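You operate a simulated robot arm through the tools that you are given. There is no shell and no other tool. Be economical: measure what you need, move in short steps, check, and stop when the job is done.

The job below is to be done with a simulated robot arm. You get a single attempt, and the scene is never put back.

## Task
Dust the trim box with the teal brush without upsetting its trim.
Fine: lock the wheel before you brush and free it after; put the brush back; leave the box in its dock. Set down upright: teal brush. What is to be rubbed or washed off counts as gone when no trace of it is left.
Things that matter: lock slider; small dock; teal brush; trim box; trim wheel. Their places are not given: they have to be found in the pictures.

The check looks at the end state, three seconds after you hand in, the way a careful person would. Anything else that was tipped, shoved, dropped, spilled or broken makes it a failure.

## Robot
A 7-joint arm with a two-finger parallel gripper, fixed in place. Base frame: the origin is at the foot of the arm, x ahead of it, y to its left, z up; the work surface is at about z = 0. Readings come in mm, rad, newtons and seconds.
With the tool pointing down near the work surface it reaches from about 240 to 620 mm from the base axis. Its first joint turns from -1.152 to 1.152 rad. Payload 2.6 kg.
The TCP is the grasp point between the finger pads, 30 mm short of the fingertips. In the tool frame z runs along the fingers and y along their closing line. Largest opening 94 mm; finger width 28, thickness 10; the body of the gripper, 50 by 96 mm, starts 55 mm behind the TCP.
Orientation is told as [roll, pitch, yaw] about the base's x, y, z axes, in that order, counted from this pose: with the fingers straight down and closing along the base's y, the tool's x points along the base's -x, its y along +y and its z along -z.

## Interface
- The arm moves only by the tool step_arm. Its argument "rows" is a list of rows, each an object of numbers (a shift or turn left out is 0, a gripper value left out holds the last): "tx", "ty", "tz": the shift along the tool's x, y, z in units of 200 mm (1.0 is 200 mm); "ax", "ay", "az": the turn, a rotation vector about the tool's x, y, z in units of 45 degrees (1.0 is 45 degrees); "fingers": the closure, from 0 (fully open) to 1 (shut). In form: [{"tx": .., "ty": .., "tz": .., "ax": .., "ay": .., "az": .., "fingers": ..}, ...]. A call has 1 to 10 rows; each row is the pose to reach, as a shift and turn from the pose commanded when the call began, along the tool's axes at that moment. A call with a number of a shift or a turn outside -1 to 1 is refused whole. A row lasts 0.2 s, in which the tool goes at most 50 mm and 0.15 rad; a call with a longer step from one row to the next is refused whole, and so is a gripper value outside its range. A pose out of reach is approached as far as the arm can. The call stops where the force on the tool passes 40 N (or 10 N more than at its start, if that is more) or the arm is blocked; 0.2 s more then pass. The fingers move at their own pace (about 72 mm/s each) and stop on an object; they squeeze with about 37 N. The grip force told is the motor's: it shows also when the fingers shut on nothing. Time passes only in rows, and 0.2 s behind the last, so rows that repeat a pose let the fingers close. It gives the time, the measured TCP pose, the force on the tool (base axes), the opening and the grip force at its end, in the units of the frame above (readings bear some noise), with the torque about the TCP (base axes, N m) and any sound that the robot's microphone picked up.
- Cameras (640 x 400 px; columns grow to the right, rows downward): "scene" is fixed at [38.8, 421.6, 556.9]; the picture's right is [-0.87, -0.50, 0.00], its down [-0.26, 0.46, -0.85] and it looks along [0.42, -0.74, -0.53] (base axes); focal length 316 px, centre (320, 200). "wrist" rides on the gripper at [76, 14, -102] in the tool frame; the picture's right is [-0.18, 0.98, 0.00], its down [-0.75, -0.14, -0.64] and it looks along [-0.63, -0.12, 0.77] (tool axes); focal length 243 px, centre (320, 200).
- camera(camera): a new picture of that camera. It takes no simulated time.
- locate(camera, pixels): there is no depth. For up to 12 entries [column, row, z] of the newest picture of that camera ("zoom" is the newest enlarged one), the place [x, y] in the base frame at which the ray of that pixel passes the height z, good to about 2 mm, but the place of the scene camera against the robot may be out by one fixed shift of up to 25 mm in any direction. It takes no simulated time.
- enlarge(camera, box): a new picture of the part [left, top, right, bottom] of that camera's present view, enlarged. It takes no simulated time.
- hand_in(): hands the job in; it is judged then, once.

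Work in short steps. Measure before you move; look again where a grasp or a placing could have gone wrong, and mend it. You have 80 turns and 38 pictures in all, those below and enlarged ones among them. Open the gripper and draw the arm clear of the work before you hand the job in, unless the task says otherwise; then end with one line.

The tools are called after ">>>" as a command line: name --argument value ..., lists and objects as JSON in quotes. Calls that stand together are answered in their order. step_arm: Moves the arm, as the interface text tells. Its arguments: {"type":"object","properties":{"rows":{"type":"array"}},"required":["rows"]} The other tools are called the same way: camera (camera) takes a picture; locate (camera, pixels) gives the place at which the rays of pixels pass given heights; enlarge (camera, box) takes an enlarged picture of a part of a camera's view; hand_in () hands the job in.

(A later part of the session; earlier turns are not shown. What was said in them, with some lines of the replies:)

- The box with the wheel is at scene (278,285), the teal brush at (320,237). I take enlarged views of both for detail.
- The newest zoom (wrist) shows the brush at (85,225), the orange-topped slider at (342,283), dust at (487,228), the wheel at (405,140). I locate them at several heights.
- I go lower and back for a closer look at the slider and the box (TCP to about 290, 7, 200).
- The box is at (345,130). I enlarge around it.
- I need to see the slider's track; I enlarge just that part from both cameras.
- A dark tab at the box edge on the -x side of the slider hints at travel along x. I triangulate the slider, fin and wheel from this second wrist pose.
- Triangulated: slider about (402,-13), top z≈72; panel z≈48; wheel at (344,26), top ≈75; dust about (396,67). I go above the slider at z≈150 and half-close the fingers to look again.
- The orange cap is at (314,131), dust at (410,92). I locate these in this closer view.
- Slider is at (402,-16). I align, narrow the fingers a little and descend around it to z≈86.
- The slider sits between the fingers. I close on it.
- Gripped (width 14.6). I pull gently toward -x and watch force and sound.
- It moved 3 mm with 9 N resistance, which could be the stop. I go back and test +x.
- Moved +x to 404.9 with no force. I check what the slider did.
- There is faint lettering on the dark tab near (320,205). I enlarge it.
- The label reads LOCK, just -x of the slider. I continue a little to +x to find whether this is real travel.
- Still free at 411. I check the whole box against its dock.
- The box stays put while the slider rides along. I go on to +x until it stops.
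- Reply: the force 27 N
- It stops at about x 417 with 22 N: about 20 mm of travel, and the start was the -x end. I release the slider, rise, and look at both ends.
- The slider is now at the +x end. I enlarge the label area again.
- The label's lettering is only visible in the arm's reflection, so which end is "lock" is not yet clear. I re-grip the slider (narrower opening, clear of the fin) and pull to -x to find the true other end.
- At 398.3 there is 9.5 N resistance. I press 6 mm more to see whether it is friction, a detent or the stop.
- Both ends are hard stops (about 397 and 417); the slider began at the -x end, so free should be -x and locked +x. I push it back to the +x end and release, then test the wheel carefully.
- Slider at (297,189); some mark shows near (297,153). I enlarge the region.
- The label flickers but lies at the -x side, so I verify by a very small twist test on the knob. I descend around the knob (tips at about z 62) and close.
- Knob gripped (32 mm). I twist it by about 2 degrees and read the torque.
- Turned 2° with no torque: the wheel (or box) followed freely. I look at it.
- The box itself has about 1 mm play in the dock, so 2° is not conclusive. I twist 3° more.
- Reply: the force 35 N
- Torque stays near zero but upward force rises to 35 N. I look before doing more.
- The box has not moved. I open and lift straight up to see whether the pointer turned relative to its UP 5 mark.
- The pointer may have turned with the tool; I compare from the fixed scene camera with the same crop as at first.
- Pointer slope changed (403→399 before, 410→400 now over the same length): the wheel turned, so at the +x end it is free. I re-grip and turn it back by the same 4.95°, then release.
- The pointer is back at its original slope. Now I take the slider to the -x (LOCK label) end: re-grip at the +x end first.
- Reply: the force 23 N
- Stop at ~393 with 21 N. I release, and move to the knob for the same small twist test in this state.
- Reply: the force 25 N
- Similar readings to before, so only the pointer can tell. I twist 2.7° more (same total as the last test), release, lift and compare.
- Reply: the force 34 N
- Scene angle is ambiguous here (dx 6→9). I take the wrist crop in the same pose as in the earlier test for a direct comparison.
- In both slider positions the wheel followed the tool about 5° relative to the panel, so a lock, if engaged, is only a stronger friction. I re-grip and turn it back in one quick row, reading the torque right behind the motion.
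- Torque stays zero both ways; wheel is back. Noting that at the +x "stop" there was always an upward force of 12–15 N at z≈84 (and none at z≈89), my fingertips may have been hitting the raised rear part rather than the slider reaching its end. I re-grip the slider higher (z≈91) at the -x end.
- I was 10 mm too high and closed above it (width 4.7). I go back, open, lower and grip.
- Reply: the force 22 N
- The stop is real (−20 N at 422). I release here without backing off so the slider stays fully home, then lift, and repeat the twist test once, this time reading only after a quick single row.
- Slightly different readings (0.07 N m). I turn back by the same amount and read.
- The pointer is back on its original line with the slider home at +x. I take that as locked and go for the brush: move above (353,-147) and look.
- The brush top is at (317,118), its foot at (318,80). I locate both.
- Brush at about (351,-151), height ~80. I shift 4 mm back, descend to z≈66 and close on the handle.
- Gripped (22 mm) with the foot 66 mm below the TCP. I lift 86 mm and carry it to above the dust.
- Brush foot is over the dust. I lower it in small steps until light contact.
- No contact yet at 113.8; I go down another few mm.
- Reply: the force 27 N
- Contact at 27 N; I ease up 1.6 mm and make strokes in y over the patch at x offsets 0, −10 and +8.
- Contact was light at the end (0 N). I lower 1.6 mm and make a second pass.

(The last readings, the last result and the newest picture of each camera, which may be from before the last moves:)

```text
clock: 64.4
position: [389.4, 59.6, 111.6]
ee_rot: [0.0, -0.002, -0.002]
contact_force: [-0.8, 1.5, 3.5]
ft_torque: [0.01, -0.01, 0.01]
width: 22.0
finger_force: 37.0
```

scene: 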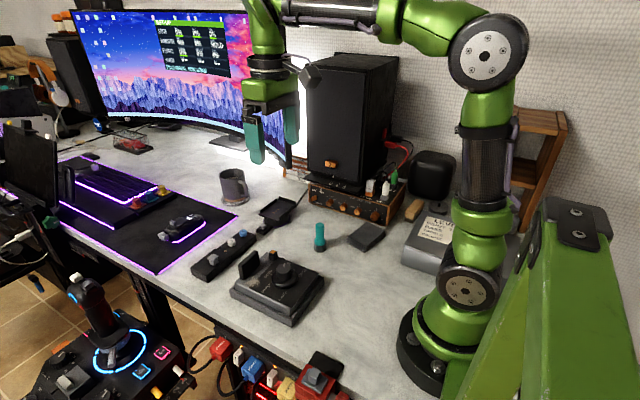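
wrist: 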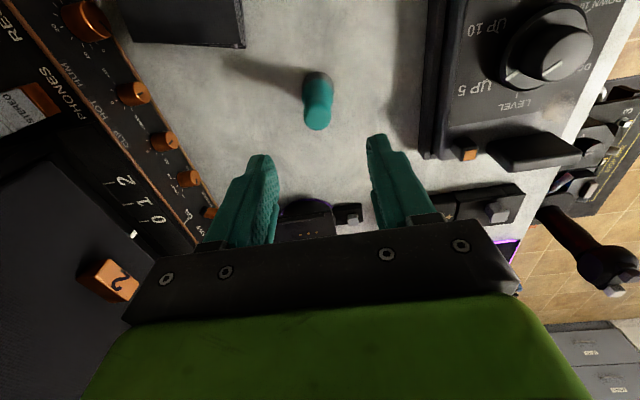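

>>> step_arm --rows '[{"tz": 0.006}, {"tz": 0.006, "ty": 0.05}, {"tz": 0.006, "ty": 0.11}, {"tz": 0.006, "ty": 0.11, "tx": -0.05}, {"tz": 0.006, "ty": 0.05, "tx": -0.05}, {"tz": 0.006, "ty": 0.0, "tx": -0.05}, {"tz": 0.006, "ty": -0.05, "tx": -0.05}, {"tz": 0.006, "ty": -0.05, "tx": -0.09}, {"tz": 0.006, "ty": 0.0, "tx": -0.09}, {"tz": 0.006, "ty": 0.05, "tx": -0.09}]'

>>> step_arm --rows '[{"ty": 0.05}, {"tx": 0.05, "ty": 0.05}, {"tx": 0.09, "ty": 0.05}, {"tx": 0.13, "ty": 0.05}, {"tx": 0.13, "ty": 0.0}, {"tx": 0.13, "ty": -0.05}, {"tx": 0.13, "ty": -0.1}, {"tx": 0.08, "ty": -0.1}, {"tx": 0.08, "ty": -0.03}, {"tx": 0.08, "ty": 0.04}]'

```text
clock: 66.6
position: [408.9, 68.8, 108.2]
ee_rot: [-0.003, 0.006, -0.006]
contact_force: [-17.0, -12.5, 18.4]
ft_torque: [-0.62, 0.68, -0.17]
width: 22.1
finger_force: 36.7
```

```text
clock: 68.8
position: [391.7, 80.2, 108.9]
ee_rot: [0.0, 0.001, 0.0]
contact_force: [-0.1, 0.1, -0.3]
ft_torque: [-0.03, -0.01, 0.0]
width: 21.8
finger_force: 36.7
```

Force is zero at z 108.9, lower than before, so the brush may have slid in the grip. I lift and look.

>>> step_arm --rows '[{"tz": -0.1}, {"tz": -0.25}, {"tz": -0.25, "ty": -0.2}, {"tz": -0.25, "ty": -0.4, "tx": 0.05}, {"tz": -0.25, "ty": -0.6, "tx": 0.1}, {"tz": -0.25, "ty": -0.8, "tx": 0.15}, {"tz": -0.25, "ty": -0.8, "tx": 0.15}]'

>>> enlarge --camera "scene" --box '[215, 215, 343, 295]'

```text
clock: 70.4
position: [362.9, -80.3, 158.0]
ee_rot: [0.002, -0.001, -0.001]
contact_force: [0.3, 0.2, -0.1]
ft_torque: [-0.01, -0.01, 0.02]
width: 22.1
finger_force: 36.9
```

```text
5.00 times, centred on (279, 255) of scene
```

zoom: 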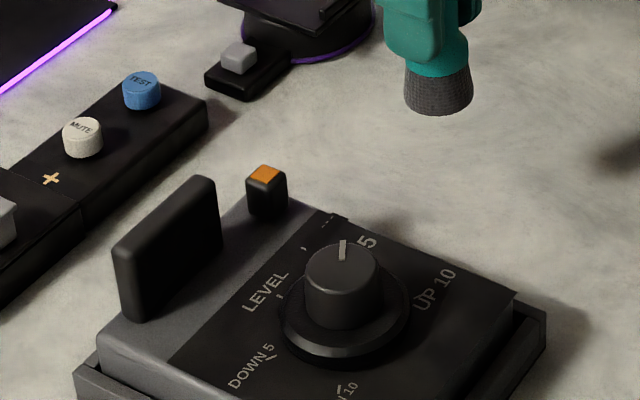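

The dust seems gone; I enlarge the spot to be sure no trace remains.

>>> enlarge --camera "scene" --box '[230, 265, 278, 295]'

```text
13.33 times, centred on (254, 280) of scene
```

zoom: 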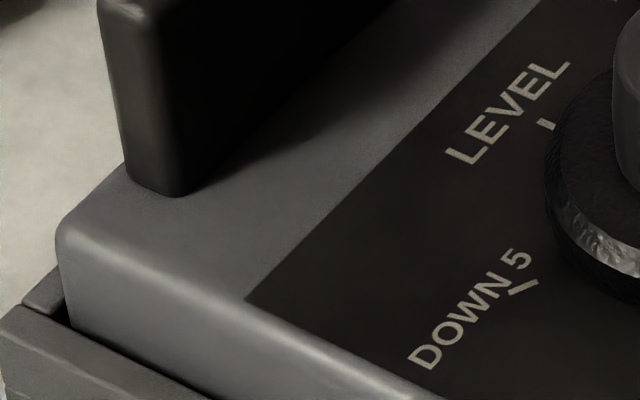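

The spot is clean. I return the brush to its place: over (351,-149) and lower most of the way.

>>> step_arm --rows '[{"tx": 0.02, "ty": -0.12}, {"tx": 0.045, "ty": -0.24}, {"tx": 0.065, "ty": -0.3375}, {"tx": 0.065, "ty": -0.3375, "tz": 0.15}, {"tx": 0.065, "ty": -0.3375, "tz": 0.3}, {"tx": 0.065, "ty": -0.3375, "tz": 0.4}, {"tx": 0.065, "ty": -0.3375, "tz": 0.44}, {"tx": 0.065, "ty": -0.3375, "tz": 0.44}]'

>>> step_arm --rows '[{"tz": 0.008}, {"tz": 0.016}, {"tz": 0.016}]'

```text
clock: 72.2
position: [349.5, -148.1, 71.5]
ee_rot: [-0.001, 0.002, -0.001]
contact_force: [0.1, 0.4, -0.5]
ft_torque: [-0.02, 0.0, 0.01]
width: 21.9
finger_force: 36.7
```

```text
clock: 73.0
position: [348.5, -149.4, 69.5]
ee_rot: [-0.001, -0.001, 0.0]
contact_force: [0.5, -0.7, 0.2]
ft_torque: [0.0, 0.0, 0.05]
width: 21.8
finger_force: 37.2
```

No contact yet; I keep lowering in 1 mm steps.

>>> step_arm --rows '[{"tz": 0.006}, {"tz": 0.012}, {"tz": 0.018}]'

```text
clock: 73.8
position: [349.7, -148.8, 64.0]
ee_rot: [0.001, 0.001, 0.0]
contact_force: [0.3, -0.1, 0.2]
ft_torque: [-0.01, 0.02, -0.03]
width: 22.0
finger_force: 36.8
```

>>> step_arm --rows '[{"tz": 0.006}, {"tz": 0.012}]'

```text
clock: 74.4
position: [349.5, -147.9, 63.5]
ee_rot: [0.0, -0.005, -0.002]
contact_force: [-6.2, 3.1, 24.0]
ft_torque: [0.26, 0.04, 0.03]
width: 21.9
finger_force: 36.9
```

Foot on the table (24 N). I ease 1 mm, open, and rise straight up.

>>> step_arm --rows '[{"tz": -0.006}, {"tz": -0.006, "fingers": 0.7}, {"tz": -0.006, "fingers": 0.4}, {"tz": -0.006, "fingers": 0.4}, {"tz": -0.1}, {"tz": -0.3}, {"tz": -0.5}, {"tz": -0.5}]'

>>> camera --camera "wrist"

```text
clock: 76.2
position: [347.8, -148.6, 163.3]
ee_rot: [0.0, 0.001, 0.001]
contact_force: [-0.1, -0.9, 0.2]
ft_torque: [0.0, 0.02, 0.0]
width: 56.4
finger_force: 0.1
```

```text
3 pictures are left
```

wrist: 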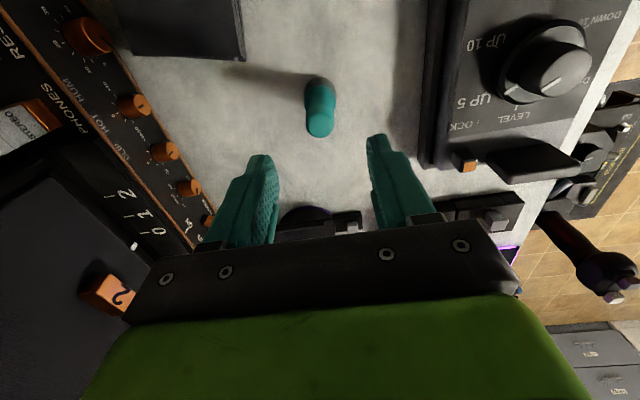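

The brush stands upright at its place. The slider's orange cap is at (466,166); I locate it for the freeing move.

>>> locate --camera "wrist" --pixels '[[466, 166, 72], [550, 70, 75]]'

```text
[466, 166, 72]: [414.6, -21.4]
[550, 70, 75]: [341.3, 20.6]
```

I move over the slider at its +x position, descend and grip.

>>> step_arm --rows '[{"tx": -0.1, "ty": 0.2}, {"tx": -0.2, "ty": 0.4}, {"tx": -0.3, "ty": 0.6, "fingers": 0.69}, {"tx": -0.3375, "ty": 0.66}, {"tx": -0.3375, "ty": 0.66, "tz": 0.1}, {"tx": -0.3375, "ty": 0.66, "tz": 0.2}, {"tx": -0.3375, "ty": 0.66, "tz": 0.3}, {"tx": -0.3375, "ty": 0.66, "tz": 0.37}, {"tx": -0.3375, "ty": 0.66, "tz": 0.37}]'

>>> step_arm --rows '[{"fingers": 0.95}, {"fingers": 0.95}, {"fingers": 0.95}]'

```text
clock: 78.2
position: [418.6, -16.2, 87.7]
ee_rot: [0.0, 0.0, 0.0]
contact_force: [0.6, 0.0, 0.8]
ft_torque: [-0.01, 0.04, 0.0]
width: 29.0
finger_force: 0.1
```

```text
clock: 79.0
position: [419.9, -15.0, 89.1]
ee_rot: [0.001, -0.001, 0.0]
contact_force: [-0.3, 0.7, -0.3]
ft_torque: [-0.03, -0.07, 0.02]
width: 14.8
finger_force: 37.6
```

Gripped. I slide it back to -x, its starting end.

>>> step_arm --rows '[{"tx": 0.025}, {"tx": 0.05}, {"tx": 0.075}, {"tx": 0.095}, {"tx": 0.11}, {"tx": 0.115}, {"tx": 0.115}]'

```text
clock: 80.6
position: [394.9, -15.5, 89.1]
ee_rot: [0.0, -0.003, -0.001]
contact_force: [16.0, -0.5, 0.2]
ft_torque: [-0.05, -0.72, -0.02]
width: 14.3
finger_force: 37.3
```

At the -x stop (16 N). I release, rise and draw the arm clear, then check.

>>> step_arm --rows '[{"tx": -0.005}, {"tx": -0.005, "fingers": 0.65}, {"tx": -0.005, "fingers": 0.65}, {"tz": -0.2}, {"tz": -0.4}, {"tz": -0.6, "fingers": 0.2}, {"tz": -0.8}, {"tz": -1.0}, {"tz": -1.0}]'

>>> enlarge --camera "scene" --box '[215, 215, 343, 295]'

```text
clock: 82.6
position: [392.4, -16.7, 288.9]
ee_rot: [-0.001, 0.0, 0.001]
contact_force: [0.7, -0.4, -0.1]
ft_torque: [0.0, 0.02, -0.01]
width: 75.2
finger_force: 0.0
```

```text
5.00 times, centred on (279, 255) of scene
```

zoom: 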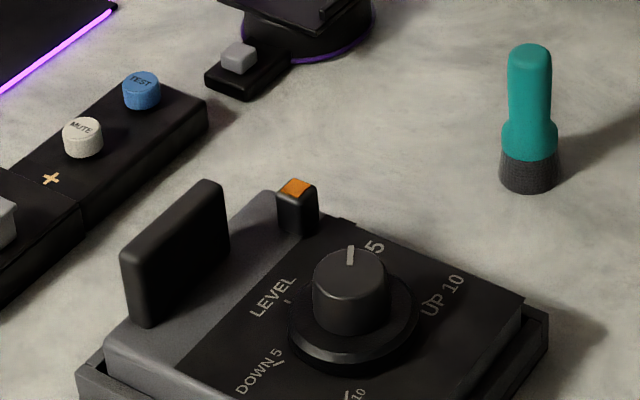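

All in place. One last comparison of the wheel pointer with the first picture's crop.

>>> enlarge --camera "scene" --box '[254, 240, 302, 270]'

```text
13.33 times, centred on (278, 255) of scene
```

zoom: 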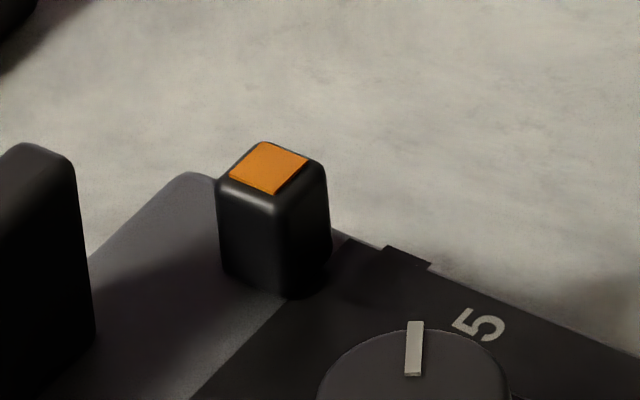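

The pointer slope matches the start, the slider is back at its starting end, the box sits in its dock and the brush is upright. I hand in.

>>> hand_in

```text
The job is handed in.
```

I brushed the dust off the trim box and stood the brush back upright in its place. The box is in its dock, about 3 mm from where it started, and the wheel points to UP 5 as before. I could not confirm that the lock ever held. I slid the lock to its far (+x) stop before brushing and back to its starting end afterwards. In my twist tests, though, the wheel turned about 5° with the lock at either end, and I turned it back each time.
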